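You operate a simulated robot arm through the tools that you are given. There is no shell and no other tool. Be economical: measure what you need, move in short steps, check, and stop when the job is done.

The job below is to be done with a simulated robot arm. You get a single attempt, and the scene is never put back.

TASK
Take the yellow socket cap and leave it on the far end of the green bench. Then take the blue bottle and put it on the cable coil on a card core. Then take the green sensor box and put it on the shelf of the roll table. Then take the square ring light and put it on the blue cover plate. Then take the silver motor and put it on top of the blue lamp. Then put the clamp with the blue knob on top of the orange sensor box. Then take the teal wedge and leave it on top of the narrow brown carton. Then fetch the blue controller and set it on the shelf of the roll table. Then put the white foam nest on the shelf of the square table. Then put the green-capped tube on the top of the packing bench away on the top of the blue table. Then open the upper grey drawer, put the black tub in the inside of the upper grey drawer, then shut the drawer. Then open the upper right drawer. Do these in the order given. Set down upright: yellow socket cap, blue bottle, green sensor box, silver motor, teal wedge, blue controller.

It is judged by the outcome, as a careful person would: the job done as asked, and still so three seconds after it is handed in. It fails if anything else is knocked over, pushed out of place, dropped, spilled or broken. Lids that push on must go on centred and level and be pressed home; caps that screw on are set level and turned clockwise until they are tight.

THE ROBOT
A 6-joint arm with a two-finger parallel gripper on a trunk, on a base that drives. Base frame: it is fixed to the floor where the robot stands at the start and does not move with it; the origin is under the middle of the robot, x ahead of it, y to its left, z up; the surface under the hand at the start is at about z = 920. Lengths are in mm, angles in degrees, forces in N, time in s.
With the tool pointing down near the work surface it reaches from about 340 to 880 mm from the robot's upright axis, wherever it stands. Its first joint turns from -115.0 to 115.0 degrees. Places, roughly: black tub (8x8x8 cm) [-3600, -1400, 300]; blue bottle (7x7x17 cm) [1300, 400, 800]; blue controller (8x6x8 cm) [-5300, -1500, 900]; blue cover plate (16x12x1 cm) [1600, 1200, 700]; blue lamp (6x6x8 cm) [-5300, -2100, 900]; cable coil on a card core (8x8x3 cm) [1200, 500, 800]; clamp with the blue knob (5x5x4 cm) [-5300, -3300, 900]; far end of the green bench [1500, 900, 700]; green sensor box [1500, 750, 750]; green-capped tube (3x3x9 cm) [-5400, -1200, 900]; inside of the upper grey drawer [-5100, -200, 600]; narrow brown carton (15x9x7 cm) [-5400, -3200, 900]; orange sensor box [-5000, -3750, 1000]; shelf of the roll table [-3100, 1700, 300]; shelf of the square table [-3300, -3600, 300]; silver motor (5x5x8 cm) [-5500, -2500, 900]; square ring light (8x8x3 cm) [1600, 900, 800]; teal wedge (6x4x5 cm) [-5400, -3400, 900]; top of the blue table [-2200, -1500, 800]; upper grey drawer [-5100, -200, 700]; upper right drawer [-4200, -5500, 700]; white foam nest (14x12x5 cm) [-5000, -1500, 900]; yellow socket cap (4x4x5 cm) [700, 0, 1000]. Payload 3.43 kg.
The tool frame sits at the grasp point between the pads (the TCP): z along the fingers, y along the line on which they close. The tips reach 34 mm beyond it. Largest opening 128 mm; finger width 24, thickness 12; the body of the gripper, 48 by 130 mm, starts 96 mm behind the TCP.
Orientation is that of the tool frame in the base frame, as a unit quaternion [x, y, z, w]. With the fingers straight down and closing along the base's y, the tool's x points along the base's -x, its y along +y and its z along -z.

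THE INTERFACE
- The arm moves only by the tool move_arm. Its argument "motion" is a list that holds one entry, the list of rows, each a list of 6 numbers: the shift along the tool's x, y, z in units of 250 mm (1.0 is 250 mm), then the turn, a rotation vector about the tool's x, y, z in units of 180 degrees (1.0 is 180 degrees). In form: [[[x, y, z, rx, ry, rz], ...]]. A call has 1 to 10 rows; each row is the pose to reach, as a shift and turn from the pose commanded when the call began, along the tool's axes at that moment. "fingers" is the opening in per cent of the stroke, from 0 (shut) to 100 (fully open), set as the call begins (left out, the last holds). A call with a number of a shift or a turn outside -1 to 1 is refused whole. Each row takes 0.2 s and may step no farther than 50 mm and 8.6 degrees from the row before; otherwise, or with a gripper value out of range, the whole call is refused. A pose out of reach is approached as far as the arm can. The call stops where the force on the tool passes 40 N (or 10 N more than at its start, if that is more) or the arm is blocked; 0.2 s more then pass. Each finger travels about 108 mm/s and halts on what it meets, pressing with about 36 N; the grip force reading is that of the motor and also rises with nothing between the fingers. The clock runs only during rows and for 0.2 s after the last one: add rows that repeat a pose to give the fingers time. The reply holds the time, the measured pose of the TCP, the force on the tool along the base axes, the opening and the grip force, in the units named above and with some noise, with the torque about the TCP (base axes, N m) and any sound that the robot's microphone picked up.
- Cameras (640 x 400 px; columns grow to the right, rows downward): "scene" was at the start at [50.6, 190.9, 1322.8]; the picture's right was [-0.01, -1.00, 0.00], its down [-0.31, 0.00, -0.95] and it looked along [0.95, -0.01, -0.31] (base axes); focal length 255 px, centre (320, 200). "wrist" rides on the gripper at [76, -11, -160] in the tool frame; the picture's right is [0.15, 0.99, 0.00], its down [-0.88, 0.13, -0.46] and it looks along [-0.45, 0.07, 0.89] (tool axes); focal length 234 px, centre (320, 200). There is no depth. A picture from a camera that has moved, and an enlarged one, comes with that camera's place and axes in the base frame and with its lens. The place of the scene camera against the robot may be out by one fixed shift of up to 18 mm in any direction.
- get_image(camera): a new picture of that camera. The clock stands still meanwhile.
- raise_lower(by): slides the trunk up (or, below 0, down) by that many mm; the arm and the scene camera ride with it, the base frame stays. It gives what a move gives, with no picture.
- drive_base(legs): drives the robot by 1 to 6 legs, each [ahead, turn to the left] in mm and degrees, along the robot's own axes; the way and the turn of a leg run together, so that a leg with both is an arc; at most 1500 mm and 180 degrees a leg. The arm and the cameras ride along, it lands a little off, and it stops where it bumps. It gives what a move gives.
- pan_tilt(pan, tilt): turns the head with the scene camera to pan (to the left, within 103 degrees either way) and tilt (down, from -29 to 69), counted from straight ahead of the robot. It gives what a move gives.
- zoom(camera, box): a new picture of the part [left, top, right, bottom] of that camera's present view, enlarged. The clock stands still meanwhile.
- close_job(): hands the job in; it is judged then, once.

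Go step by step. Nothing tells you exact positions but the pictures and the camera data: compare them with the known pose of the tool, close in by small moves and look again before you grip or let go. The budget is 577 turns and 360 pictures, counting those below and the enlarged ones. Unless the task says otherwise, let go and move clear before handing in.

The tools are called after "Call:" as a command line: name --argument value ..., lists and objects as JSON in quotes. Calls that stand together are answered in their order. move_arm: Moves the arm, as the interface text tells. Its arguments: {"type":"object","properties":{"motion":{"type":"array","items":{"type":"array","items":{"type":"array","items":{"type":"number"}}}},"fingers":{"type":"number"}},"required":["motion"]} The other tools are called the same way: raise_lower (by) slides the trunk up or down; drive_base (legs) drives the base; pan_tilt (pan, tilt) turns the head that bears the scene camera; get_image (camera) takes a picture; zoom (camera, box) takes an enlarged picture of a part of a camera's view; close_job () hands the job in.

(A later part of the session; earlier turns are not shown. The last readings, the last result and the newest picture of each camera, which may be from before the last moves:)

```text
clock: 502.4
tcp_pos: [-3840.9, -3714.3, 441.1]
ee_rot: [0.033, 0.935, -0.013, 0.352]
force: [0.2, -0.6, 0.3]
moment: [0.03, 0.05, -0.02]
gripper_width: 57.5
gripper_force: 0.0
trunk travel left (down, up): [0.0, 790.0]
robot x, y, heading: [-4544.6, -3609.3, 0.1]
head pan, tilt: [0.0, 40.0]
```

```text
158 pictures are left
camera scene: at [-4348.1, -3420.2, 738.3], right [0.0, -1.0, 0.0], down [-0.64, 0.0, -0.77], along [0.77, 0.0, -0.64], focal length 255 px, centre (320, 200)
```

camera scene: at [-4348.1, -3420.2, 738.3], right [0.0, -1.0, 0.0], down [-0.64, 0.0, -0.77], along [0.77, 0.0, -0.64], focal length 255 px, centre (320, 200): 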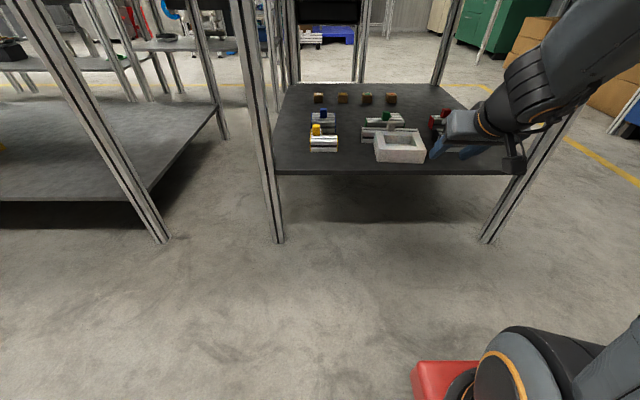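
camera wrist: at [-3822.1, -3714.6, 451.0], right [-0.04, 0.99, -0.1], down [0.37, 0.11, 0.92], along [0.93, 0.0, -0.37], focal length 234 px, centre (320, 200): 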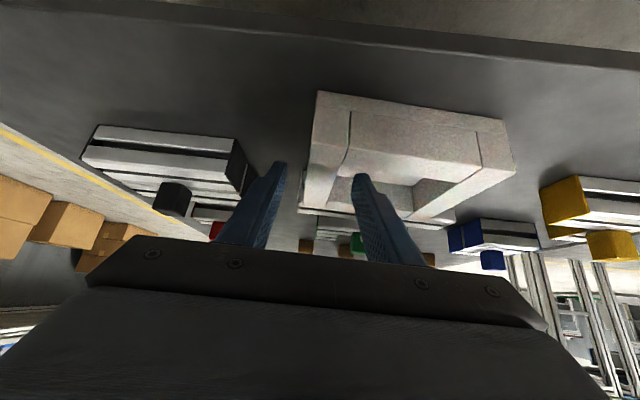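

The nest rests on the shelf. Next is the green-capped tube at about (-5404, -1234); I'll raise the trunk, bring the hand vertical and drive there.

Call:
raise_lower --by 400

Call:
raise_lower --by 150

Call:
move_arm --motion '[[[-0.05, 0, -0.15, 0, 0.037, 0], [-0.1, 0, -0.3, 0, 0.074, 0], [-0.13, 0, -0.46, 0, 0.111, 0], [-0.13, 0, -0.62, 0, 0.148, 0], [-0.13, 0, -0.78, 0, 0.185, 0], [-0.13, 0, -0.9, 0, 0.222, 0]]]'

Call:
get_image --camera "wrist"

```text
clock: 506.3
tcp_pos: [-3841.6, -3715.8, 841.1]
ee_rot: [0.033, 0.935, -0.013, 0.353]
force: [-0.1, -0.1, -1.0]
moment: [0.0, -0.01, -0.03]
gripper_width: 57.5
gripper_force: 0.1
trunk travel left (down, up): [-400.0, 390.0]
robot x, y, heading: [-4544.6, -3610.0, 0.0]
head pan, tilt: [0.0, 40.0]
```

```text
clock: 508.0
tcp_pos: [-3840.0, -3715.0, 990.5]
ee_rot: [0.033, 0.935, -0.013, 0.352]
force: [0.9, 1.3, 0.2]
moment: [-0.01, 0.03, 0.0]
gripper_width: 57.7
gripper_force: 0.1
trunk travel left (down, up): [-550.0, 240.0]
robot x, y, heading: [-4543.1, -3612.4, 0.0]
head pan, tilt: [0.0, 40.0]
```

```text
clock: 509.4
tcp_pos: [-3964.0, -3706.1, 1183.3]
ee_rot: [0.035, 0.999, -0.002, 0.012]
force: [-0.9, -0.3, -0.3]
moment: [-0.02, -0.01, 0.02]
gripper_width: 57.5
gripper_force: 0.1
trunk travel left (down, up): [-550.0, 240.0]
robot x, y, heading: [-4542.3, -3613.1, 0.0]
head pan, tilt: [0.0, 40.0]
```

```text
157 pictures are left
camera wrist: at [-4044.4, -3712.9, 1340.0], right [-0.08, 1.0, 0.0], down [0.88, 0.07, 0.47], along [0.47, 0.03, -0.88], focal length 234 px, centre (320, 200)
```

wrist: 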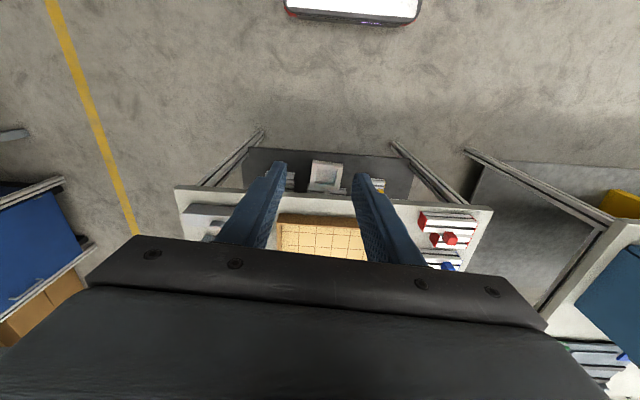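

The nest is visible on the shelf. I'll drive north up the aisle to the tube.

Call:
drive_base --legs '[[130, 0], [0, 90], [1500, 0], [860, 0], [0, 90]]'

Call:
pan_tilt --pan 0 --tilt 35

Call:
get_image --camera "scene"

```text
clock: 529.5
tcp_pos: [-5048.8, -1184.3, 1182.5]
ee_rot: [1.0, -0.025, -0.012, -0.001]
force: [-0.2, -0.9, 0.0]
moment: [-0.01, 0.01, 0.02]
gripper_width: 57.8
gripper_force: 0.1
trunk travel left (down, up): [-550.0, 240.0]
robot x, y, heading: [-4467.9, -1265.8, -178.6]
head pan, tilt: [0.0, 40.0]
```

```text
clock: 530.2
tcp_pos: [-5047.9, -1184.6, 1181.3]
ee_rot: [1.0, -0.025, -0.012, -0.002]
force: [-0.2, -0.4, -1.0]
moment: [0.01, -0.01, 0.01]
gripper_width: 57.4
gripper_force: 0.1
trunk travel left (down, up): [-550.0, 240.0]
robot x, y, heading: [-4468.5, -1264.8, -178.6]
head pan, tilt: [0.0, 35.0]
```

```text
156 pictures are left
camera scene: at [-4500.3, -1465.5, 1295.8], right [-0.02, 1.0, 0.0], down [0.57, 0.01, -0.82], along [-0.82, -0.02, -0.57], focal length 255 px, centre (320, 200)
```

scene: 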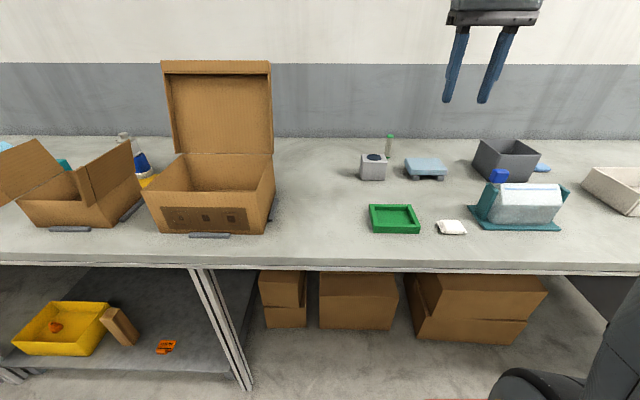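

I'll drive 100 mm closer and move above the tube.

Call:
drive_base --legs '[[100, 0]]'

Call:
move_arm --motion '[[[-0.15, 0.04, 0.06, 0, 0, 0], [-0.3, 0.08, 0.12, 0, 0, 0], [-0.45, 0.12, 0.18, 0, 0, 0], [-0.6, 0.16, 0.24, 0, 0, 0], [-0.75, 0.2, 0.3, 0, 0, 0], [-0.86, 0.24, 0.36, 0, 0, 0]]]'

Call:
get_image --camera "wrist"

Call:
zoom --camera "scene" --box '[330, 40, 490, 200]'

```text
clock: 531.3
tcp_pos: [-5148.9, -1187.8, 1182.0]
ee_rot: [1.0, -0.024, -0.012, -0.001]
force: [-0.2, 0.8, -0.5]
moment: [0.0, 0.01, 0.03]
gripper_width: 57.6
gripper_force: 0.1
trunk travel left (down, up): [-550.0, 240.0]
robot x, y, heading: [-4569.1, -1268.5, -178.7]
head pan, tilt: [0.0, 35.0]
```

```text
clock: 532.7
tcp_pos: [-5369.4, -1236.9, 1097.2]
ee_rot: [1.0, -0.024, -0.012, -0.001]
force: [-0.3, -0.5, -0.7]
moment: [-0.01, 0.04, -0.02]
gripper_width: 57.5
gripper_force: 0.1
trunk travel left (down, up): [-550.0, 240.0]
robot x, y, heading: [-4569.0, -1273.1, -178.9]
head pan, tilt: [0.0, 35.0]
```

```text
155 pictures are left
camera wrist: at [-5289.5, -1230.5, 1255.1], right [0.1, -1.0, 0.0], down [-0.87, -0.09, 0.48], along [-0.48, -0.04, -0.88], focal length 234 px, centre (320, 200)
```

wrist: 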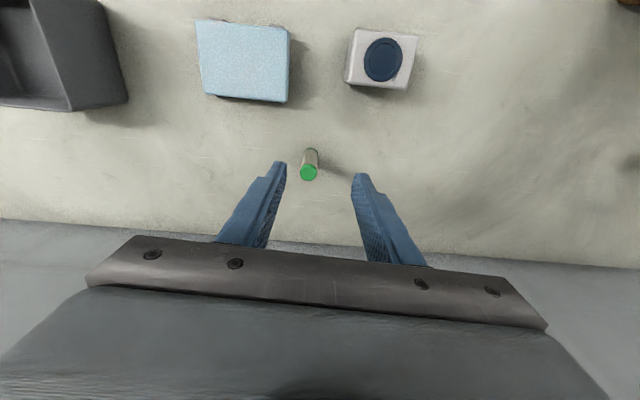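

```text
2.50 times, centred on (410, 120) of scene
camera zoom: at [-4600.0, -1467.8, 1295.9], right [-0.02, 1.0, 0.0], down [0.57, 0.01, -0.82], along [-0.82, -0.02, -0.57], focal length 638 px, centre (95, 400)
```

zoom: 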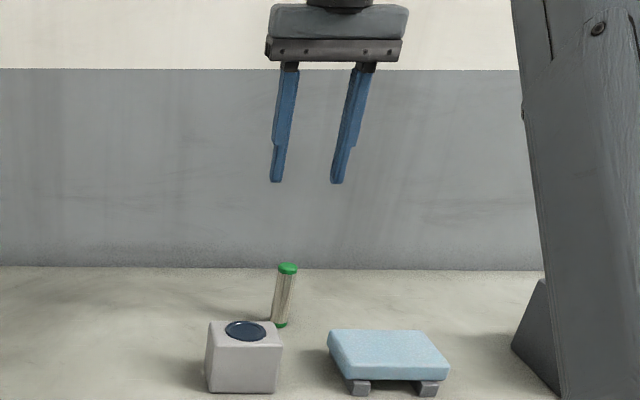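

The tube stands at (-5412, -1224). I'll align and descend partway.

Call:
move_arm --motion '[[[-0.1, -0.02, 0.1, 0, 0, 0], [-0.173, -0.043, 0.25, 0, 0, 0], [-0.173, -0.043, 0.44, 0, 0, 0], [-0.173, -0.043, 0.56, 0, 0, 0]]]'

Call:
get_image --camera "wrist"

```text
clock: 533.7
tcp_pos: [-5412.9, -1223.1, 958.6]
ee_rot: [1.0, -0.024, -0.013, -0.001]
force: [0.3, -0.5, -0.1]
moment: [0.0, 0.0, 0.01]
gripper_width: 57.8
gripper_force: 0.1
trunk travel left (down, up): [-550.0, 240.0]
robot x, y, heading: [-4570.4, -1267.6, -178.8]
head pan, tilt: [0.0, 35.0]
```

```text
153 pictures are left
camera wrist: at [-5333.4, -1217.9, 1114.6], right [0.1, -1.0, 0.0], down [-0.87, -0.09, 0.48], along [-0.48, -0.04, -0.88], focal length 234 px, centre (320, 200)
```

wrist: 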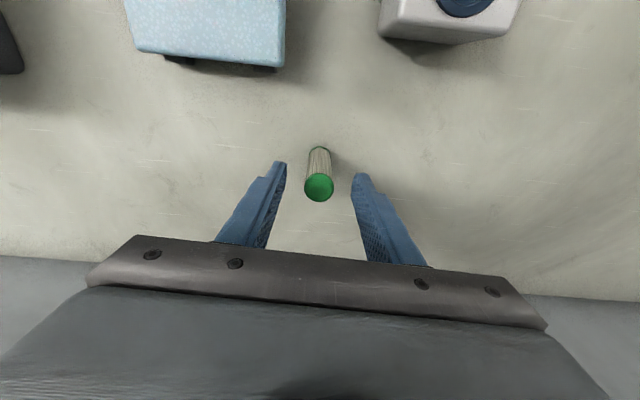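

The tube is centred between the fingers. I'll lower, grip and lift.

Call:
move_arm --motion '[[[0, 0, 0.12, 0, 0, 0], [0, 0, 0.21, 0, 0, 0]]]'

Call:
move_arm --motion '[[[0, 0, 0, 0, 0, 0], [0, 0, 0, 0, 0, 0], [0, 0, 0, 0, 0, 0]]]' --fingers 8

Call:
move_arm --motion '[[[0, 0, -0.1, 0, 0, 0], [0.05, 0, -0.28, 0, 0, 0], [0.1, 0, -0.46, 0, 0, 0], [0.2, 0, -0.6, 0, 0, 0], [0.35, 0, -0.7, 0, 0, 0]]]'

Call:
get_image --camera "wrist"

```text
clock: 534.3
tcp_pos: [-5416.3, -1224.5, 905.0]
ee_rot: [1.0, -0.024, -0.012, -0.001]
force: [-0.3, 1.0, 0.3]
moment: [-0.02, 0.02, -0.01]
gripper_width: 57.6
gripper_force: 0.1
trunk travel left (down, up): [-550.0, 240.0]
robot x, y, heading: [-4566.7, -1266.2, -178.4]
head pan, tilt: [0.0, 35.0]
```

```text
clock: 535.1
tcp_pos: [-5415.8, -1224.2, 904.3]
ee_rot: [1.0, -0.025, -0.012, -0.001]
force: [0.4, 0.2, -0.7]
moment: [-0.06, 0.0, -0.01]
gripper_width: 23.9
gripper_force: 36.3
trunk travel left (down, up): [-550.0, 240.0]
robot x, y, heading: [-4571.5, -1267.5, -178.6]
head pan, tilt: [0.0, 35.0]
```

```text
clock: 536.3
tcp_pos: [-5325.6, -1228.3, 1076.3]
ee_rot: [1.0, -0.025, -0.012, -0.001]
force: [-1.1, -0.9, -1.8]
moment: [-0.03, -0.03, -0.01]
gripper_width: 24.1
gripper_force: 36.4
trunk travel left (down, up): [-550.0, 240.0]
robot x, y, heading: [-4565.9, -1268.8, -178.4]
head pan, tilt: [0.0, 35.0]
```

```text
152 pictures are left
camera wrist: at [-5245.6, -1223.0, 1234.3], right [0.1, -1.0, 0.0], down [-0.88, -0.09, 0.48], along [-0.47, -0.04, -0.88], focal length 234 px, centre (320, 200)
```

wrist: 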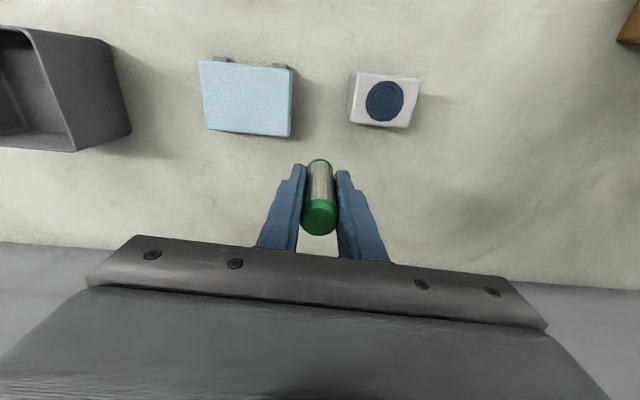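

The tube is held with its bottom 47 mm below the TCP. I'll retract and drive round to the north corridor to find the blue table.

Call:
move_arm --motion '[[[0.18, 0, -0.08, 0, 0, 0], [0.36, 0, -0.16, 0, 0, 0], [0.54, 0, -0.24, 0, 0, 0], [0.72, 0, -0.32, 0, 0, 0], [0.86, 0, -0.4, 0, 0, 0]]]'

Call:
drive_base --legs '[[-150, 0], [0, -91.4], [1500, 0], [350, 0], [0, -90], [1500, 0]]'

Call:
pan_tilt --pan -60 --tilt 20

Call:
get_image --camera "scene"

```text
clock: 537.5
tcp_pos: [-5105.9, -1240.5, 1171.1]
ee_rot: [1.0, -0.024, -0.012, -0.001]
force: [-1.0, -0.1, -1.7]
moment: [0.01, -0.07, 0.01]
gripper_width: 24.0
gripper_force: 35.8
trunk travel left (down, up): [-550.0, 240.0]
robot x, y, heading: [-4568.6, -1269.0, -178.8]
head pan, tilt: [0.0, 35.0]
```

```text
clock: 562.5
tcp_pos: [-2354.6, 515.5, 1170.9]
ee_rot: [0.041, 0.999, -0.002, 0.012]
force: [0.7, 0.4, 0.2]
moment: [0.01, 0.02, -0.04]
gripper_width: 24.0
gripper_force: 36.2
trunk travel left (down, up): [-550.0, 240.0]
robot x, y, heading: [-2885.7, 559.6, -0.6]
head pan, tilt: [0.0, 35.0]
```

```text
clock: 563.9
tcp_pos: [-2354.8, 514.7, 1172.5]
ee_rot: [0.041, 0.999, -0.001, 0.012]
force: [-0.2, 0.4, -1.3]
moment: [0.01, -0.01, 0.05]
gripper_width: 23.7
gripper_force: 35.7
trunk travel left (down, up): [-550.0, 240.0]
robot x, y, heading: [-2892.5, 563.9, -0.5]
head pan, tilt: [-60.0, 20.0]
```

```text
151 pictures are left
camera scene: at [-2885.5, 672.9, 1319.7], right [-0.87, -0.49, 0.0], down [-0.17, 0.3, -0.94], along [0.46, -0.82, -0.34], focal length 255 px, centre (320, 200)
```

scene: 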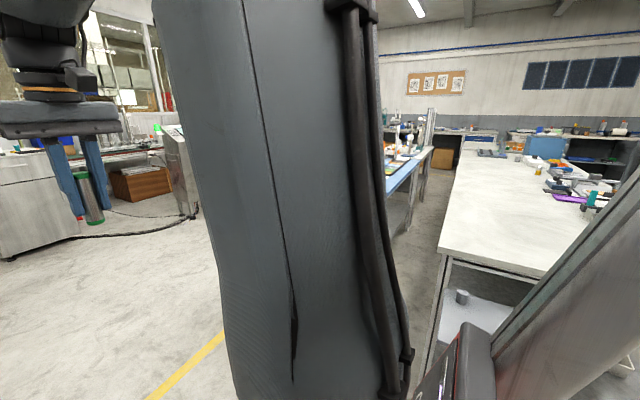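

The arm blocks the view. I'll drive on 600 mm and turn to face south.

Call:
drive_base --legs '[[650, 0], [0, -90]]'

Call:
pan_tilt --pan 0 --tilt 25

Call:
get_image --camera "scene"

```text
clock: 571.3
tcp_pos: [-2306.1, 21.3, 1172.2]
ee_rot: [0.741, 0.672, -0.01, 0.007]
force: [0.5, -0.3, -1.2]
moment: [-0.03, 0.0, -0.04]
gripper_width: 23.9
gripper_force: 36.2
trunk travel left (down, up): [-550.0, 240.0]
robot x, y, heading: [-2255.0, 559.2, -91.7]
head pan, tilt: [-60.0, 20.0]
```

```text
clock: 572.6
tcp_pos: [-2307.2, 21.2, 1172.8]
ee_rot: [0.741, 0.672, -0.01, 0.007]
force: [-0.6, 0.1, -1.0]
moment: [-0.03, -0.02, 0.05]
gripper_width: 24.0
gripper_force: 35.9
trunk travel left (down, up): [-550.0, 240.0]
robot x, y, heading: [-2248.8, 557.8, -91.4]
head pan, tilt: [0.0, 25.0]
```

```text
150 pictures are left
camera scene: at [-2054.1, 503.6, 1311.6], right [-1.0, 0.03, 0.0], down [0.01, 0.42, -0.91], along [-0.02, -0.91, -0.42], focal length 255 px, centre (320, 200)
```

scene: 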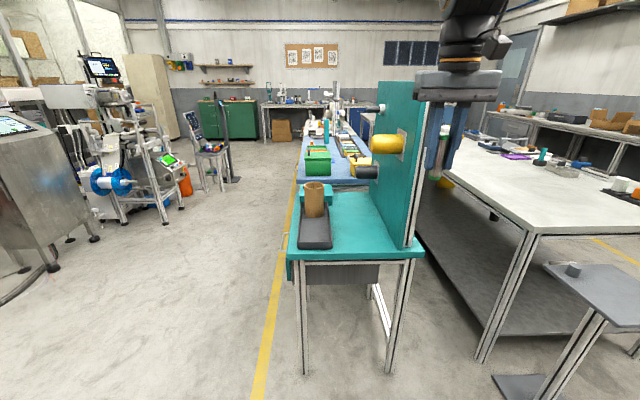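

The blue table is behind the teal desk and its east side is open. I'll drive round to the east side.

Call:
drive_base --legs '[[0, 91.4], [930, 0], [0, -90], [1500, 0], [450, 0], [0, -90]]'

Call:
pan_tilt --pan 0 --tilt 30

Call:
get_image --camera "scene"

```text
clock: 598.2
tcp_pos: [-1850.0, -1381.3, 1172.1]
ee_rot: [0.999, -0.031, -0.012, -0.001]
force: [0.0, -0.3, -1.5]
moment: [0.01, -0.03, -0.02]
gripper_width: 24.2
gripper_force: 35.7
trunk travel left (down, up): [-550.0, 240.0]
robot x, y, heading: [-1313.3, -1413.9, -179.2]
head pan, tilt: [0.0, 25.0]
```

```text
clock: 598.8
tcp_pos: [-1850.1, -1381.5, 1172.0]
ee_rot: [0.999, -0.031, -0.013, -0.002]
force: [-0.3, 1.1, -1.0]
moment: [0.01, -0.02, 0.01]
gripper_width: 24.0
gripper_force: 35.9
trunk travel left (down, up): [-550.0, 240.0]
robot x, y, heading: [-1314.3, -1415.4, -179.6]
head pan, tilt: [0.0, 30.0]
```

```text
149 pictures are left
camera scene: at [-1349.9, -1614.5, 1303.7], right [-0.01, 1.0, 0.0], down [0.5, 0.01, -0.87], along [-0.87, -0.01, -0.5], focal length 255 px, centre (320, 200)
```

scene: 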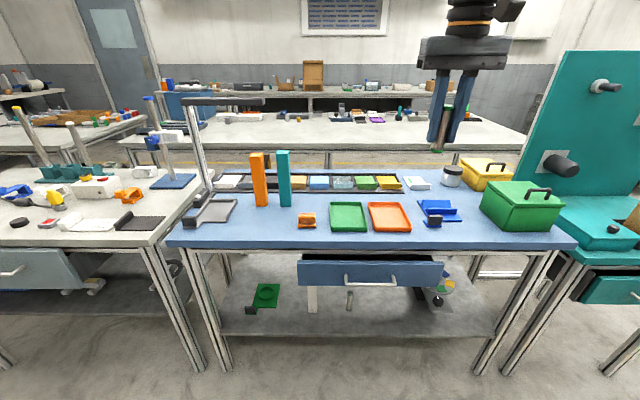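

The blue table has a clear strip along its front edge near y = -1615, between the orange clip and the green tray. I'll move the tube above there.

Call:
move_arm --motion '[[[-0.09, 0.16, 0.0, 0, 0, 0], [-0.18, 0.32, 0.05, 0, 0, 0], [-0.27, 0.48, 0.1, 0, 0, 0], [-0.36, 0.64, 0.16, 0, 0, 0], [-0.45, 0.8, 0.22, 0, 0, 0], [-0.54, 0.96, 0.28, 0, 0, 0], [-0.54, 0.97, 0.46, 0, 0, 0], [-0.54, 0.97, 0.62, 0, 0, 0]]]'

Call:
get_image --camera "wrist"

Call:
get_image --camera "scene"

```text
clock: 600.6
tcp_pos: [-2004.3, -1613.6, 1023.4]
ee_rot: [0.999, -0.031, -0.012, -0.002]
force: [-0.4, 0.5, -0.2]
moment: [-0.03, 0.0, 0.01]
gripper_width: 23.5
gripper_force: 35.7
trunk travel left (down, up): [-550.0, 240.0]
robot x, y, heading: [-1314.4, -1415.1, -179.2]
head pan, tilt: [0.0, 30.0]
```

```text
148 pictures are left
camera wrist: at [-1924.1, -1609.2, 1181.3], right [0.08, -1.0, 0.0], down [-0.88, -0.08, 0.48], along [-0.48, -0.04, -0.88], focal length 234 px, centre (320, 200)
```

wrist: 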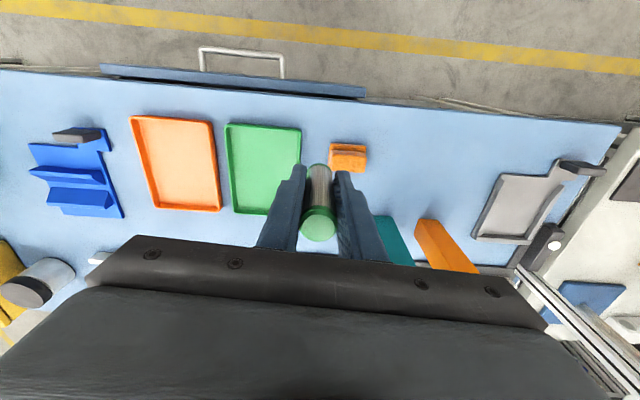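

```text
147 pictures are left
camera scene: at [-1349.7, -1614.6, 1303.6], right [-0.01, 1.0, 0.0], down [0.5, 0.01, -0.87], along [-0.87, -0.01, -0.5], focal length 255 px, centre (320, 200)
```

scene: 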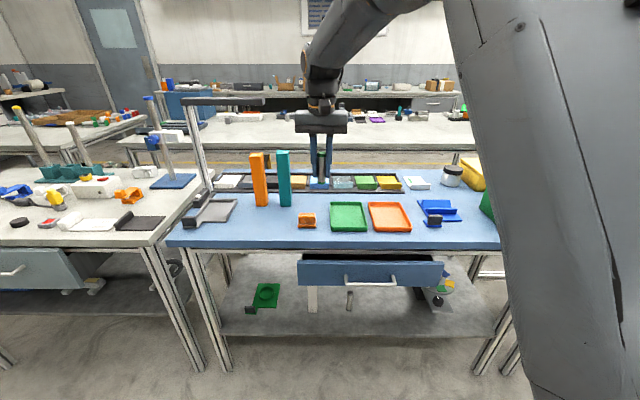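

There's a larger clear area to the right of the orange clip. I'll shift 110 mm that way and lower.

Call:
move_arm --motion '[[[-0.01, 0.15, 0.0, 0, 0, 0], [-0.025, 0.3, 0.0, 0, 0, 0], [-0.037, 0.444, 0.0, 0, 0, 0], [-0.037, 0.444, 0.18, 0, 0, 0], [-0.037, 0.444, 0.36, 0, 0, 0], [-0.037, 0.444, 0.5, 0, 0, 0]]]'

Call:
get_image --camera "wrist"

Call:
zoom --camera "scene" --box '[180, 120, 400, 260]'

```text
clock: 602.0
tcp_pos: [-2024.4, -1724.6, 893.2]
ee_rot: [0.999, -0.031, -0.012, -0.001]
force: [0.3, 1.4, -0.6]
moment: [0.0, 0.01, 0.0]
gripper_width: 24.1
gripper_force: 35.8
trunk travel left (down, up): [-550.0, 240.0]
robot x, y, heading: [-1314.3, -1417.1, -179.3]
head pan, tilt: [0.0, 30.0]
```

```text
146 pictures are left
camera wrist: at [-1942.0, -1719.0, 1051.1], right [0.08, -1.0, 0.0], down [-0.88, -0.08, 0.48], along [-0.48, -0.04, -0.88], focal length 234 px, centre (320, 200)
```

wrist: 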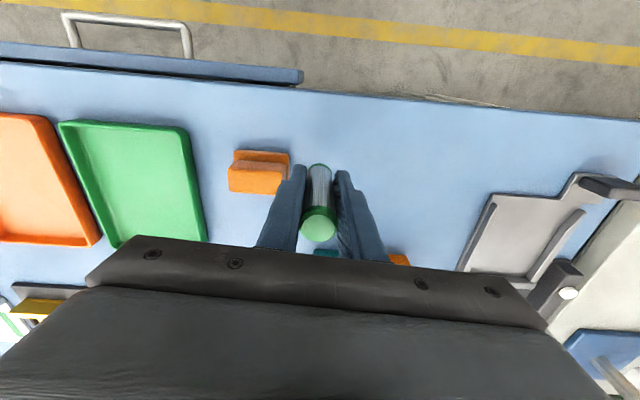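

```text
2.86 times, centred on (290, 190) of scene
camera zoom: at [-1349.6, -1614.5, 1303.7], right [-0.01, 1.0, 0.0], down [0.5, 0.01, -0.87], along [-0.87, -0.01, -0.5], focal length 729 px, centre (406, 229)
```

zoom: 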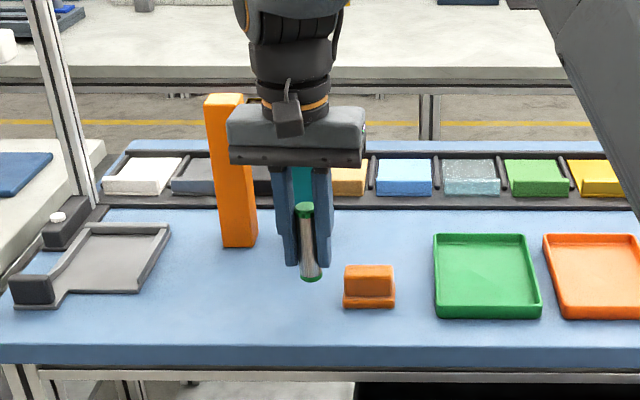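

The spot below is clear. I'll lower to contact.

Call:
move_arm --motion '[[[0, 0, 0.08, 0, 0, 0], [0, 0, 0.14, 0, 0, 0], [0, 0, 0.152, 0, 0, 0], [0, 0, 0.164, 0, 0, 0], [0, 0, 0.176, 0, 0, 0], [0, 0, 0.188, 0, 0, 0], [0, 0, 0.2, 0, 0, 0], [0, 0, 0.212, 0, 0, 0], [0, 0, 0.224, 0, 0, 0], [0, 0, 0.236, 0, 0, 0]]]'

```text
clock: 604.2
tcp_pos: [-2023.2, -1723.7, 837.0]
ee_rot: [0.999, -0.032, -0.012, -0.001]
force: [0.7, 4.0, 31.1]
moment: [0.12, 0.13, -0.07]
gripper_width: 24.4
gripper_force: 36.1
trunk travel left (down, up): [-550.0, 240.0]
robot x, y, heading: [-1313.6, -1417.4, -179.2]
head pan, tilt: [0.0, 30.0]
```

Contact was made with the table at z = 790. I'll ease off, release, rise and check.

Call:
move_arm --motion '[[[0, 0, -0.01, 0, 0, 0], [0, 0, -0.012, 0, 0, 0]]]'

Call:
move_arm --motion '[[[0, 0, 0, 0, 0, 0], [0, 0, 0, 0, 0, 0], [0, 0, 0, 0, 0, 0]]]' --fingers 42

Call:
move_arm --motion '[[[0, 0, -0.1, 0, 0, 0], [0, 0, -0.28, 0, 0, 0], [0, 0, -0.46, 0, 0, 0], [0, 0, -0.64, 0, 0, 0], [0, 0, -0.82, 0, 0, 0]]]'

Call:
zoom --camera "scene" --box '[180, 120, 400, 260]'

```text
clock: 604.8
tcp_pos: [-2022.9, -1723.1, 838.7]
ee_rot: [0.999, -0.03, -0.011, -0.002]
force: [-1.1, -0.3, 2.2]
moment: [-0.05, 0.08, -0.01]
gripper_width: 24.0
gripper_force: 35.7
trunk travel left (down, up): [-550.0, 240.0]
robot x, y, heading: [-1313.3, -1418.1, -179.3]
head pan, tilt: [0.0, 30.0]
```

```text
clock: 605.6
tcp_pos: [-2022.4, -1724.0, 838.8]
ee_rot: [0.999, -0.032, -0.012, -0.001]
force: [-0.4, 0.6, 0.1]
moment: [-0.01, 0.06, -0.01]
gripper_width: 53.7
gripper_force: 0.2
trunk travel left (down, up): [-550.0, 240.0]
robot x, y, heading: [-1314.4, -1414.0, -179.7]
head pan, tilt: [0.0, 30.0]
```

```text
clock: 606.8
tcp_pos: [-2017.7, -1726.8, 1043.9]
ee_rot: [0.999, -0.031, -0.011, -0.001]
force: [-0.2, -0.4, -0.4]
moment: [-0.01, 0.02, -0.02]
gripper_width: 53.8
gripper_force: 0.0
trunk travel left (down, up): [-550.0, 240.0]
robot x, y, heading: [-1310.2, -1413.5, -179.3]
head pan, tilt: [0.0, 30.0]
```

```text
2.86 times, centred on (290, 190) of scene
camera zoom: at [-1350.1, -1614.7, 1303.6], right [-0.01, 1.0, 0.0], down [0.5, 0.01, -0.87], along [-0.87, -0.01, -0.5], focal length 729 px, centre (406, 229)
```

zoom: 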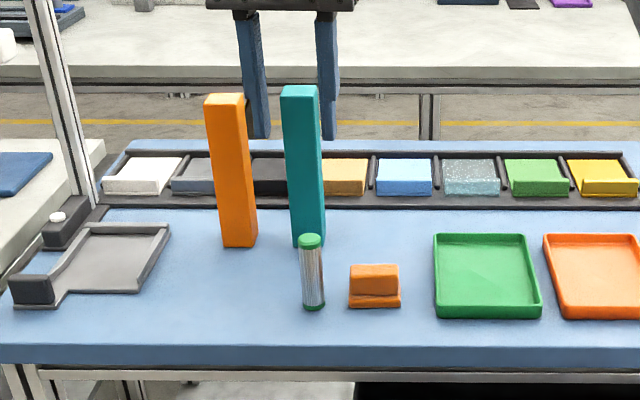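

The tube stands upright on the blue table. Next is the upper grey drawer, so I'll retract and drive back round to the packing bench's north end.

Call:
move_arm --motion '[[[0.16, -0.08, -0.06, 0, 0, 0], [0.32, -0.16, -0.12, 0, 0, 0], [0.48, -0.26, -0.18, 0, 0, 0], [0.6, -0.36, -0.26, 0, 0, 0], [0.68, -0.5, -0.34, 0, 0, 0], [0.72, -0.66, -0.4, 0, 0, 0]]]'

Call:
drive_base --legs '[[0, -90.7], [1500, 0], [480, 0], [0, 90], [1500, 0], [1500, 0]]'

Call:
pan_tilt --pan 25 --tilt 20

Call:
get_image --camera "scene"

```text
clock: 608.2
tcp_pos: [-1827.5, -1569.8, 1141.3]
ee_rot: [0.999, -0.031, -0.012, -0.001]
force: [0.1, -0.7, 0.0]
moment: [0.08, -0.03, -0.01]
gripper_width: 54.0
gripper_force: 0.1
trunk travel left (down, up): [-550.0, 240.0]
robot x, y, heading: [-1314.0, -1417.1, -179.2]
head pan, tilt: [0.0, 30.0]
```

```text
clock: 639.9
tcp_pos: [-4905.2, 460.2, 1139.4]
ee_rot: [0.999, -0.046, -0.013, -0.002]
force: [-0.3, -0.1, 0.6]
moment: [0.06, 0.02, -0.03]
gripper_width: 53.8
gripper_force: 0.2
trunk travel left (down, up): [-550.0, 240.0]
robot x, y, heading: [-4389.3, 602.6, 178.9]
head pan, tilt: [0.0, 30.0]
```

```text
clock: 640.8
tcp_pos: [-4906.4, 460.8, 1141.3]
ee_rot: [0.999, -0.045, -0.013, -0.002]
force: [-0.1, 0.5, 0.5]
moment: [0.01, 0.02, -0.02]
gripper_width: 53.8
gripper_force: 0.0
trunk travel left (down, up): [-550.0, 240.0]
robot x, y, heading: [-4387.0, 597.1, 179.3]
head pan, tilt: [25.0, 20.0]
```

```text
143 pictures are left
camera scene: at [-4424.7, 364.2, 1319.7], right [-0.41, 0.91, 0.0], down [0.31, 0.14, -0.94], along [-0.86, -0.38, -0.34], focal length 255 px, centre (320, 200)
```

scene: 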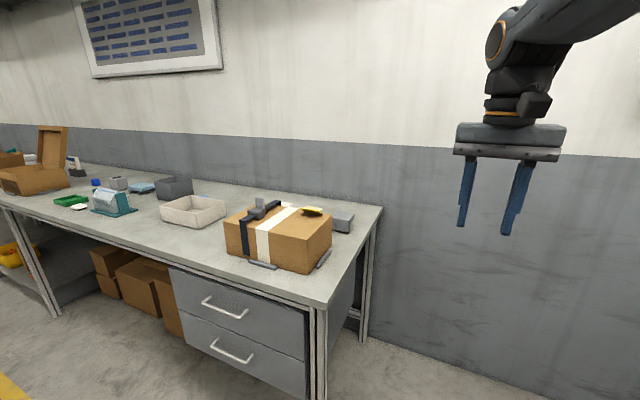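

The upper drawer's handle is at about (-4900, -185, 711). I'll position the base at around (-4200, 20), facing the drawers.

Call:
drive_base --legs '[[-190, 0], [0, 90], [577, 0], [0, -89.3]]'

Call:
pan_tilt --pan 0 --tilt 35

Call:
get_image --camera "scene"

Call:
get_image --camera "wrist"

```text
clock: 652.8
tcp_pos: [-4716.2, -141.3, 1141.4]
ee_rot: [1.0, -0.021, -0.012, -0.001]
force: [-0.8, -0.2, 0.1]
moment: [0.0, -0.03, 0.0]
gripper_width: 53.8
gripper_force: 0.0
trunk travel left (down, up): [-550.0, 240.0]
robot x, y, heading: [-4208.1, 25.6, -178.6]
head pan, tilt: [25.0, 20.0]
```

```text
clock: 653.7
tcp_pos: [-4716.9, -139.3, 1141.4]
ee_rot: [1.0, -0.022, -0.013, -0.001]
force: [-1.2, -0.6, 0.0]
moment: [-0.02, 0.02, -0.01]
gripper_width: 53.9
gripper_force: 0.1
trunk travel left (down, up): [-550.0, 240.0]
robot x, y, heading: [-4204.1, 24.3, -178.3]
head pan, tilt: [0.0, 35.0]
```

```text
142 pictures are left
camera scene: at [-4236.2, -175.9, 1295.9], right [-0.03, 1.0, 0.0], down [0.57, 0.02, -0.82], along [-0.82, -0.03, -0.57], focal length 255 px, centre (320, 200)
```

scene: 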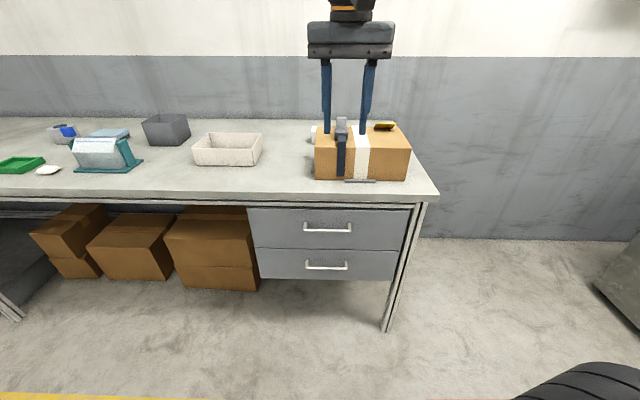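

```text
141 pictures are left
camera wrist: at [-4636.1, -133.8, 1298.4], right [0.1, -0.99, 0.0], down [-0.87, -0.09, 0.48], along [-0.47, -0.05, -0.88], focal length 234 px, centre (320, 200)
```

wrist: 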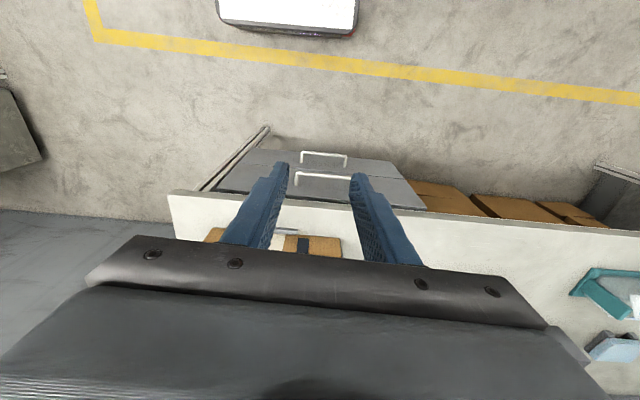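

I'll back up 150 mm for the horizontal reach, lower the trunk 150 mm, and pitch the hand toward horizontal in front of the handle.

Call:
drive_base --legs '[[-150, 0]]'

Call:
raise_lower --by -150

Call:
move_arm --motion '[[[-0.06, 0.01, 0.07, 0, -0.042, 0], [-0.12, 0.02, 0.14, 0, -0.084, 0], [-0.18, 0.03, 0.22, 0, -0.126, 0], [-0.24, 0.04, 0.3, 0, -0.168, 0], [-0.3, 0.05, 0.38, 0, -0.21, 0], [-0.36, 0.056, 0.46, 0, -0.25, 0]]]'

Call:
move_arm --motion '[[[0.0, 0.01, 0.1, 0, -0.042, 0], [0.0, 0.02, 0.2, 0, -0.084, 0], [0.02, 0.03, 0.3, 0, -0.126, 0], [0.04, 0.04, 0.4, 0, -0.168, 0], [0.06, 0.05, 0.5, 0, -0.21, 0], [0.09, 0.064, 0.56, 0, -0.25, 0]]]'

Call:
get_image --camera "wrist"

Call:
get_image --camera "scene"

```text
clock: 655.1
tcp_pos: [-4565.7, -136.0, 1140.6]
ee_rot: [1.0, -0.022, -0.012, -0.001]
force: [-0.3, -0.7, 0.0]
moment: [0.02, 0.02, -0.02]
gripper_width: 53.7
gripper_force: 0.1
trunk travel left (down, up): [-550.0, 240.0]
robot x, y, heading: [-4059.0, 29.2, -178.2]
head pan, tilt: [0.0, 35.0]
```

```text
clock: 656.8
tcp_pos: [-4564.1, -136.7, 991.5]
ee_rot: [1.0, -0.021, -0.013, -0.001]
force: [0.9, -0.1, -0.5]
moment: [0.0, 0.0, -0.02]
gripper_width: 53.7
gripper_force: 0.0
trunk travel left (down, up): [-400.0, 390.0]
robot x, y, heading: [-4054.4, 26.1, -178.4]
head pan, tilt: [0.0, 35.0]
```

```text
clock: 658.2
tcp_pos: [-4657.5, -149.1, 877.0]
ee_rot: [0.919, -0.019, -0.393, -0.009]
force: [-0.8, -0.4, 0.8]
moment: [0.02, -0.01, 0.02]
gripper_width: 54.2
gripper_force: 0.0
trunk travel left (down, up): [-400.0, 390.0]
robot x, y, heading: [-4052.4, 28.8, -178.2]
head pan, tilt: [0.0, 35.0]
```

```text
clock: 659.6
tcp_pos: [-4759.5, -176.3, 787.1]
ee_rot: [-0.7, 0.007, 0.713, 0.03]
force: [0.4, 0.7, -0.6]
moment: [-0.03, -0.03, 0.02]
gripper_width: 53.7
gripper_force: 0.0
out of reach, approached as far as the arm can: row 5, 6
trunk travel left (down, up): [-400.0, 390.0]
robot x, y, heading: [-4054.5, 28.0, -178.2]
head pan, tilt: [0.0, 35.0]
```

```text
140 pictures are left
camera wrist: at [-4601.1, -171.8, 708.2], right [-0.05, -0.98, -0.18], down [0.46, -0.18, 0.87], along [-0.89, -0.03, 0.46], focal length 234 px, centre (320, 200)
```

wrist: 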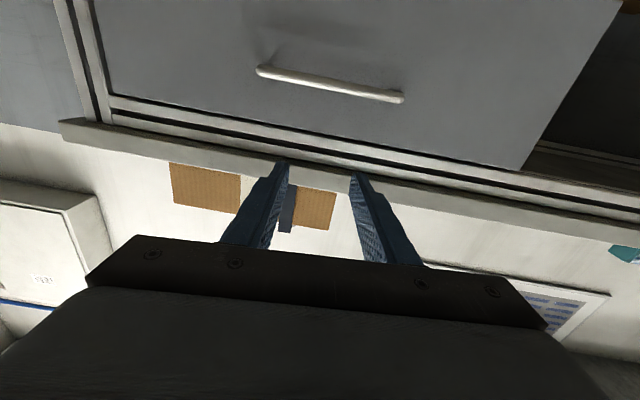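

```text
139 pictures are left
camera scene: at [-4126.7, -172.3, 1145.9], right [-0.03, 1.0, 0.0], down [0.57, 0.02, -0.82], along [-0.82, -0.03, -0.57], focal length 255 px, centre (320, 200)
```

scene: 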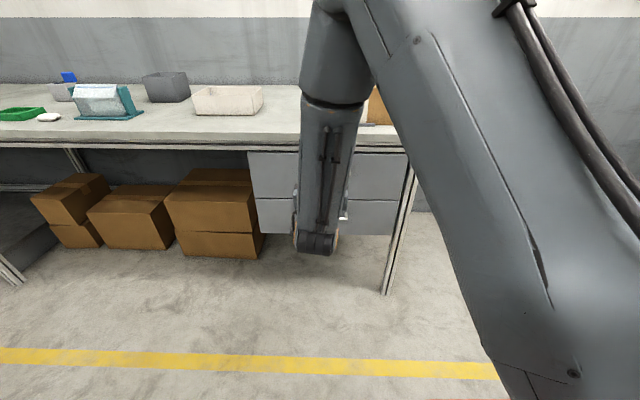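

The handle bar is at about z = 714, y = -169. I'll roll the gripper 90° so the fingers close vertically, moving in line with the bar.

Call:
move_arm --motion '[[[0.02, 0, 0.1, 0, 0, -0.045], [0.04, 0, 0.16, 0, 0, -0.09], [0.06, 0, 0.2, 0, 0, -0.135], [0.08, 0, 0.24, 0, 0, -0.18], [0.1, 0, 0.24, 0, 0, -0.225], [0.12, 0, 0.24, 0, 0, -0.27], [0.14, 0.01, 0.24, 0, 0, -0.315], [0.16, 0.01, 0.24, 0, 0, -0.36], [0.18, 0.016, 0.24, 0, 0, -0.405], [0.19, 0.016, 0.24, 0, 0, -0.45]]]'

Call:
move_arm --motion '[[[0, 0, 0, 0, 0, -0.025], [0, 0, 0, 0, 0, -0.05], [0, 0, 0, 0, 0, -0.05]]]'

Call:
get_image --camera "wrist"

Call:
get_image --camera "scene"

```text
clock: 661.8
tcp_pos: [-4821.5, -176.1, 739.8]
ee_rot: [0.54, 0.444, -0.533, -0.477]
force: [0.6, 0.2, -0.2]
moment: [-0.02, -0.03, 0.0]
gripper_width: 53.9
gripper_force: 0.1
trunk travel left (down, up): [-400.0, 390.0]
robot x, y, heading: [-4057.7, 32.6, -178.2]
head pan, tilt: [0.0, 35.0]
```

```text
clock: 662.6
tcp_pos: [-4821.8, -176.3, 739.6]
ee_rot: [-0.503, -0.484, 0.495, 0.517]
force: [0.1, -0.7, 0.7]
moment: [0.02, -0.05, 0.04]
gripper_width: 53.7
gripper_force: 0.0
trunk travel left (down, up): [-400.0, 390.0]
robot x, y, heading: [-4055.3, 30.8, -178.0]
head pan, tilt: [0.0, 35.0]
```

```text
138 pictures are left
camera wrist: at [-4659.0, -108.5, 747.7], right [-0.02, 0.15, -0.99], down [0.41, -0.9, -0.14], along [-0.91, -0.41, -0.05], focal length 234 px, centre (320, 200)
```

wrist: 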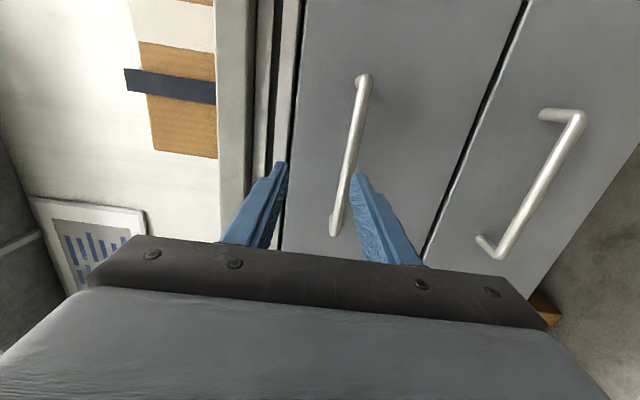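

```text
137 pictures are left
camera scene: at [-4127.1, -172.5, 1145.8], right [-0.03, 1.0, 0.0], down [0.57, 0.02, -0.82], along [-0.82, -0.03, -0.57], focal length 255 px, centre (320, 200)
```

scene: 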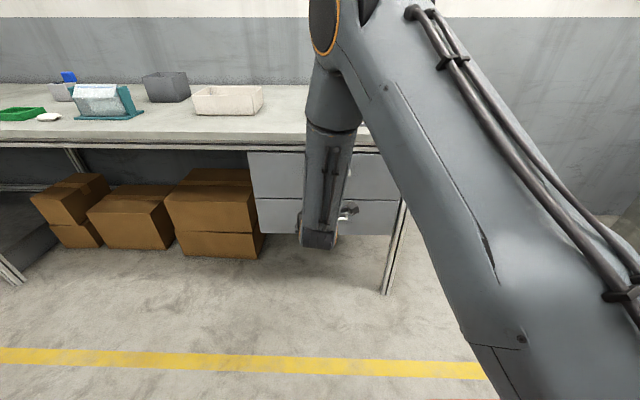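

The bar lies between the fingers' plane, about 23 mm lower than the gripper centre. I'll lower and advance a little.

Call:
move_arm --motion '[[[0, 0.05, 0.0, 0, 0, 0], [0.03, 0.092, 0.0, 0, 0, 0], [0.03, 0.092, 0.04, 0, 0, 0], [0.03, 0.092, 0.04, 0, 0, 0]]]'

Call:
get_image --camera "wrist"

```text
clock: 663.6
tcp_pos: [-4832.1, -168.9, 716.5]
ee_rot: [-0.504, -0.484, 0.494, 0.517]
force: [1.2, -0.8, -0.3]
moment: [-0.03, 0.03, 0.01]
gripper_width: 53.8
gripper_force: 0.0
trunk travel left (down, up): [-400.0, 390.0]
robot x, y, heading: [-4055.0, 28.9, -178.0]
head pan, tilt: [0.0, 35.0]
```

```text
136 pictures are left
camera wrist: at [-4670.0, -100.8, 724.0], right [-0.02, 0.15, -0.99], down [0.42, -0.9, -0.14], along [-0.91, -0.41, -0.05], focal length 234 px, centre (320, 200)
```

wrist: 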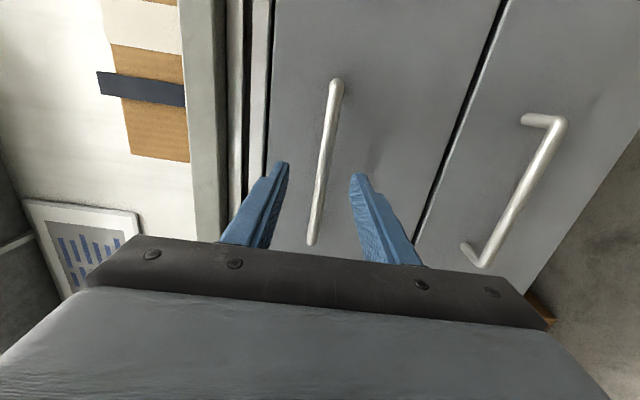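

The bar is centred between the fingertips. I'll advance 22 mm and close on it.

Call:
move_arm --motion '[[[0, 0.004, 0.03, 0, 0, 0], [0, 0.006, 0.06, 0, 0, 0], [0, 0.006, 0.088, 0, 0, 0]]]'

Call:
get_image --camera "wrist"

```text
clock: 664.4
tcp_pos: [-4854.0, -167.3, 717.3]
ee_rot: [-0.503, -0.484, 0.495, 0.517]
force: [0.0, -0.6, 0.1]
moment: [-0.02, 0.0, 0.0]
gripper_width: 53.8
gripper_force: 0.1
trunk travel left (down, up): [-400.0, 390.0]
robot x, y, heading: [-4057.6, 28.2, -178.1]
head pan, tilt: [0.0, 35.0]
```

```text
135 pictures are left
camera wrist: at [-4690.6, -98.9, 723.9], right [-0.02, 0.15, -0.99], down [0.41, -0.9, -0.14], along [-0.91, -0.41, -0.05], focal length 234 px, centre (320, 200)
```

wrist: 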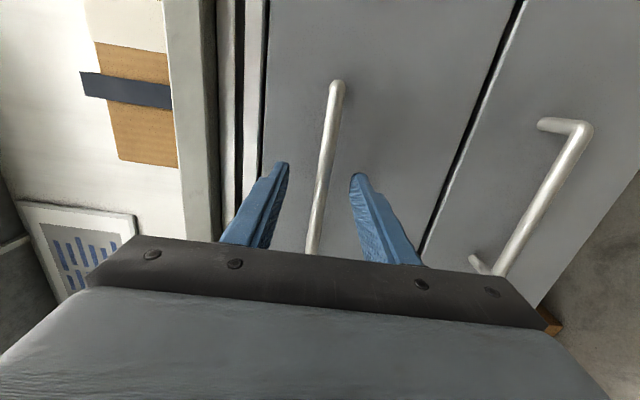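

I'll close on the bar.

Call:
move_arm --motion '[[[0, 0, 0.02, 0, 0, 0], [0, 0, 0.02, 0, 0, 0], [0, 0, 0.02, 0, 0, 0], [0, 0, 0.02, 0, 0, 0]]]' --fingers 0

Call:
get_image --camera "wrist"

```text
clock: 665.4
tcp_pos: [-4858.0, -166.2, 714.9]
ee_rot: [-0.505, -0.486, 0.493, 0.516]
force: [25.3, 0.9, -23.3]
moment: [-0.42, -0.48, 0.38]
gripper_width: 11.9
gripper_force: 44.7
trunk travel left (down, up): [-400.0, 390.0]
robot x, y, heading: [-4054.6, 25.2, -178.0]
head pan, tilt: [0.0, 35.0]
```

```text
134 pictures are left
camera wrist: at [-4694.2, -98.7, 723.1], right [-0.01, 0.15, -0.99], down [0.42, -0.9, -0.14], along [-0.91, -0.41, -0.05], focal length 234 px, centre (320, 200)
```

wrist: 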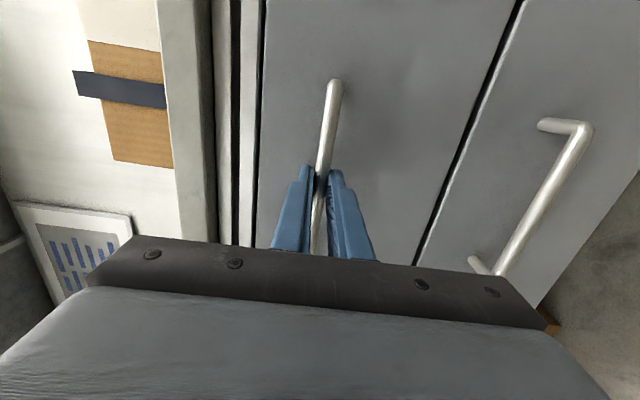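

The bar is gripped. I'll pull the drawer by driving back 150 mm.

Call:
drive_base --legs '[[-150, 0]]'

Call:
get_image --camera "wrist"

```text
clock: 666.7
tcp_pos: [-4730.6, -166.1, 714.6]
ee_rot: [-0.503, -0.488, 0.495, 0.513]
force: [-0.6, -1.0, -1.0]
moment: [-0.34, -0.03, -0.45]
gripper_width: 11.4
gripper_force: 45.4
trunk travel left (down, up): [-400.0, 390.0]
robot x, y, heading: [-3931.0, 29.1, -178.2]
head pan, tilt: [0.0, 35.0]
stopped in leg 1: the force on the tool passed its limit at 46 N (the readings are from after the stop); the commanded pose is now the measured one
```

```text
133 pictures are left
camera wrist: at [-4568.3, -97.1, 723.3], right [-0.01, 0.15, -0.99], down [0.42, -0.89, -0.14], along [-0.91, -0.42, -0.05], focal length 234 px, centre (320, 200)
```

wrist: 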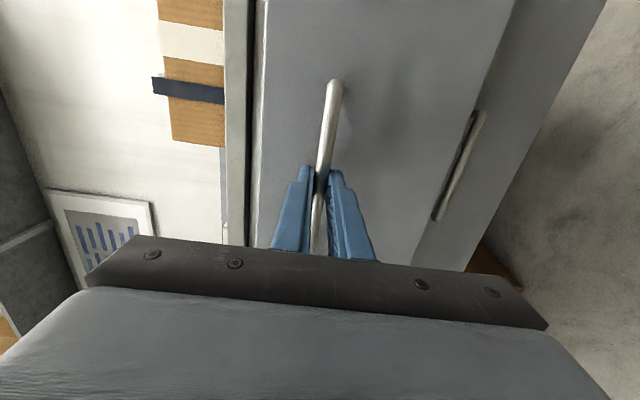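

The drawer is sliding out, about 127 mm so far. I'll continue pulling.

Call:
drive_base --legs '[[-80, 0]]'

Call:
drive_base --legs '[[-60, 0]]'

Call:
get_image --camera "wrist"

Call:
get_image --camera "scene"

```text
clock: 667.8
tcp_pos: [-4651.6, -166.4, 714.4]
ee_rot: [-0.502, -0.488, 0.496, 0.513]
force: [-0.2, -27.7, -3.7]
moment: [-0.43, -0.07, 1.06]
gripper_width: 11.8
gripper_force: 45.0
trunk travel left (down, up): [-400.0, 390.0]
robot x, y, heading: [-3849.3, 36.0, -177.9]
head pan, tilt: [0.0, 35.0]
```

```text
clock: 668.8
tcp_pos: [-4590.5, -166.0, 715.3]
ee_rot: [-0.501, -0.489, 0.497, 0.512]
force: [-0.6, -24.8, -5.6]
moment: [-0.47, -0.1, 1.03]
gripper_width: 11.7
gripper_force: 44.8
trunk travel left (down, up): [-400.0, 390.0]
robot x, y, heading: [-3792.1, 37.7, -177.8]
head pan, tilt: [0.0, 35.0]
```

```text
132 pictures are left
camera wrist: at [-4429.3, -95.2, 723.3], right [-0.01, 0.15, -0.99], down [0.43, -0.89, -0.14], along [-0.9, -0.43, -0.05], focal length 234 px, centre (320, 200)
```

wrist: 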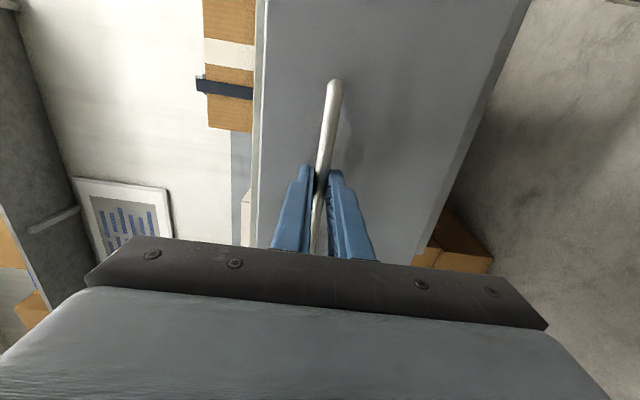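

```text
131 pictures are left
camera scene: at [-3859.8, -165.2, 1145.6], right [-0.04, 1.0, 0.0], down [0.57, 0.02, -0.82], along [-0.82, -0.03, -0.57], focal length 255 px, centre (320, 200)
```

scene: 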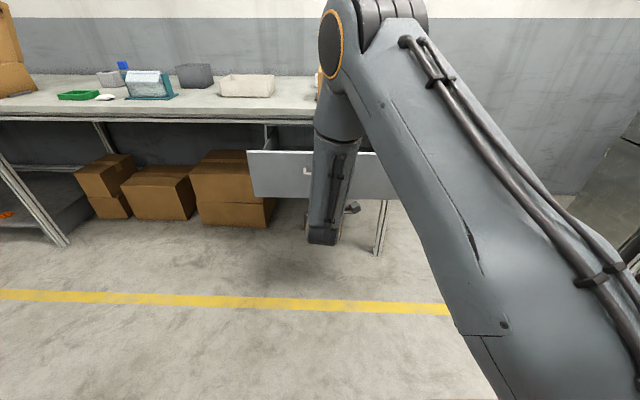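

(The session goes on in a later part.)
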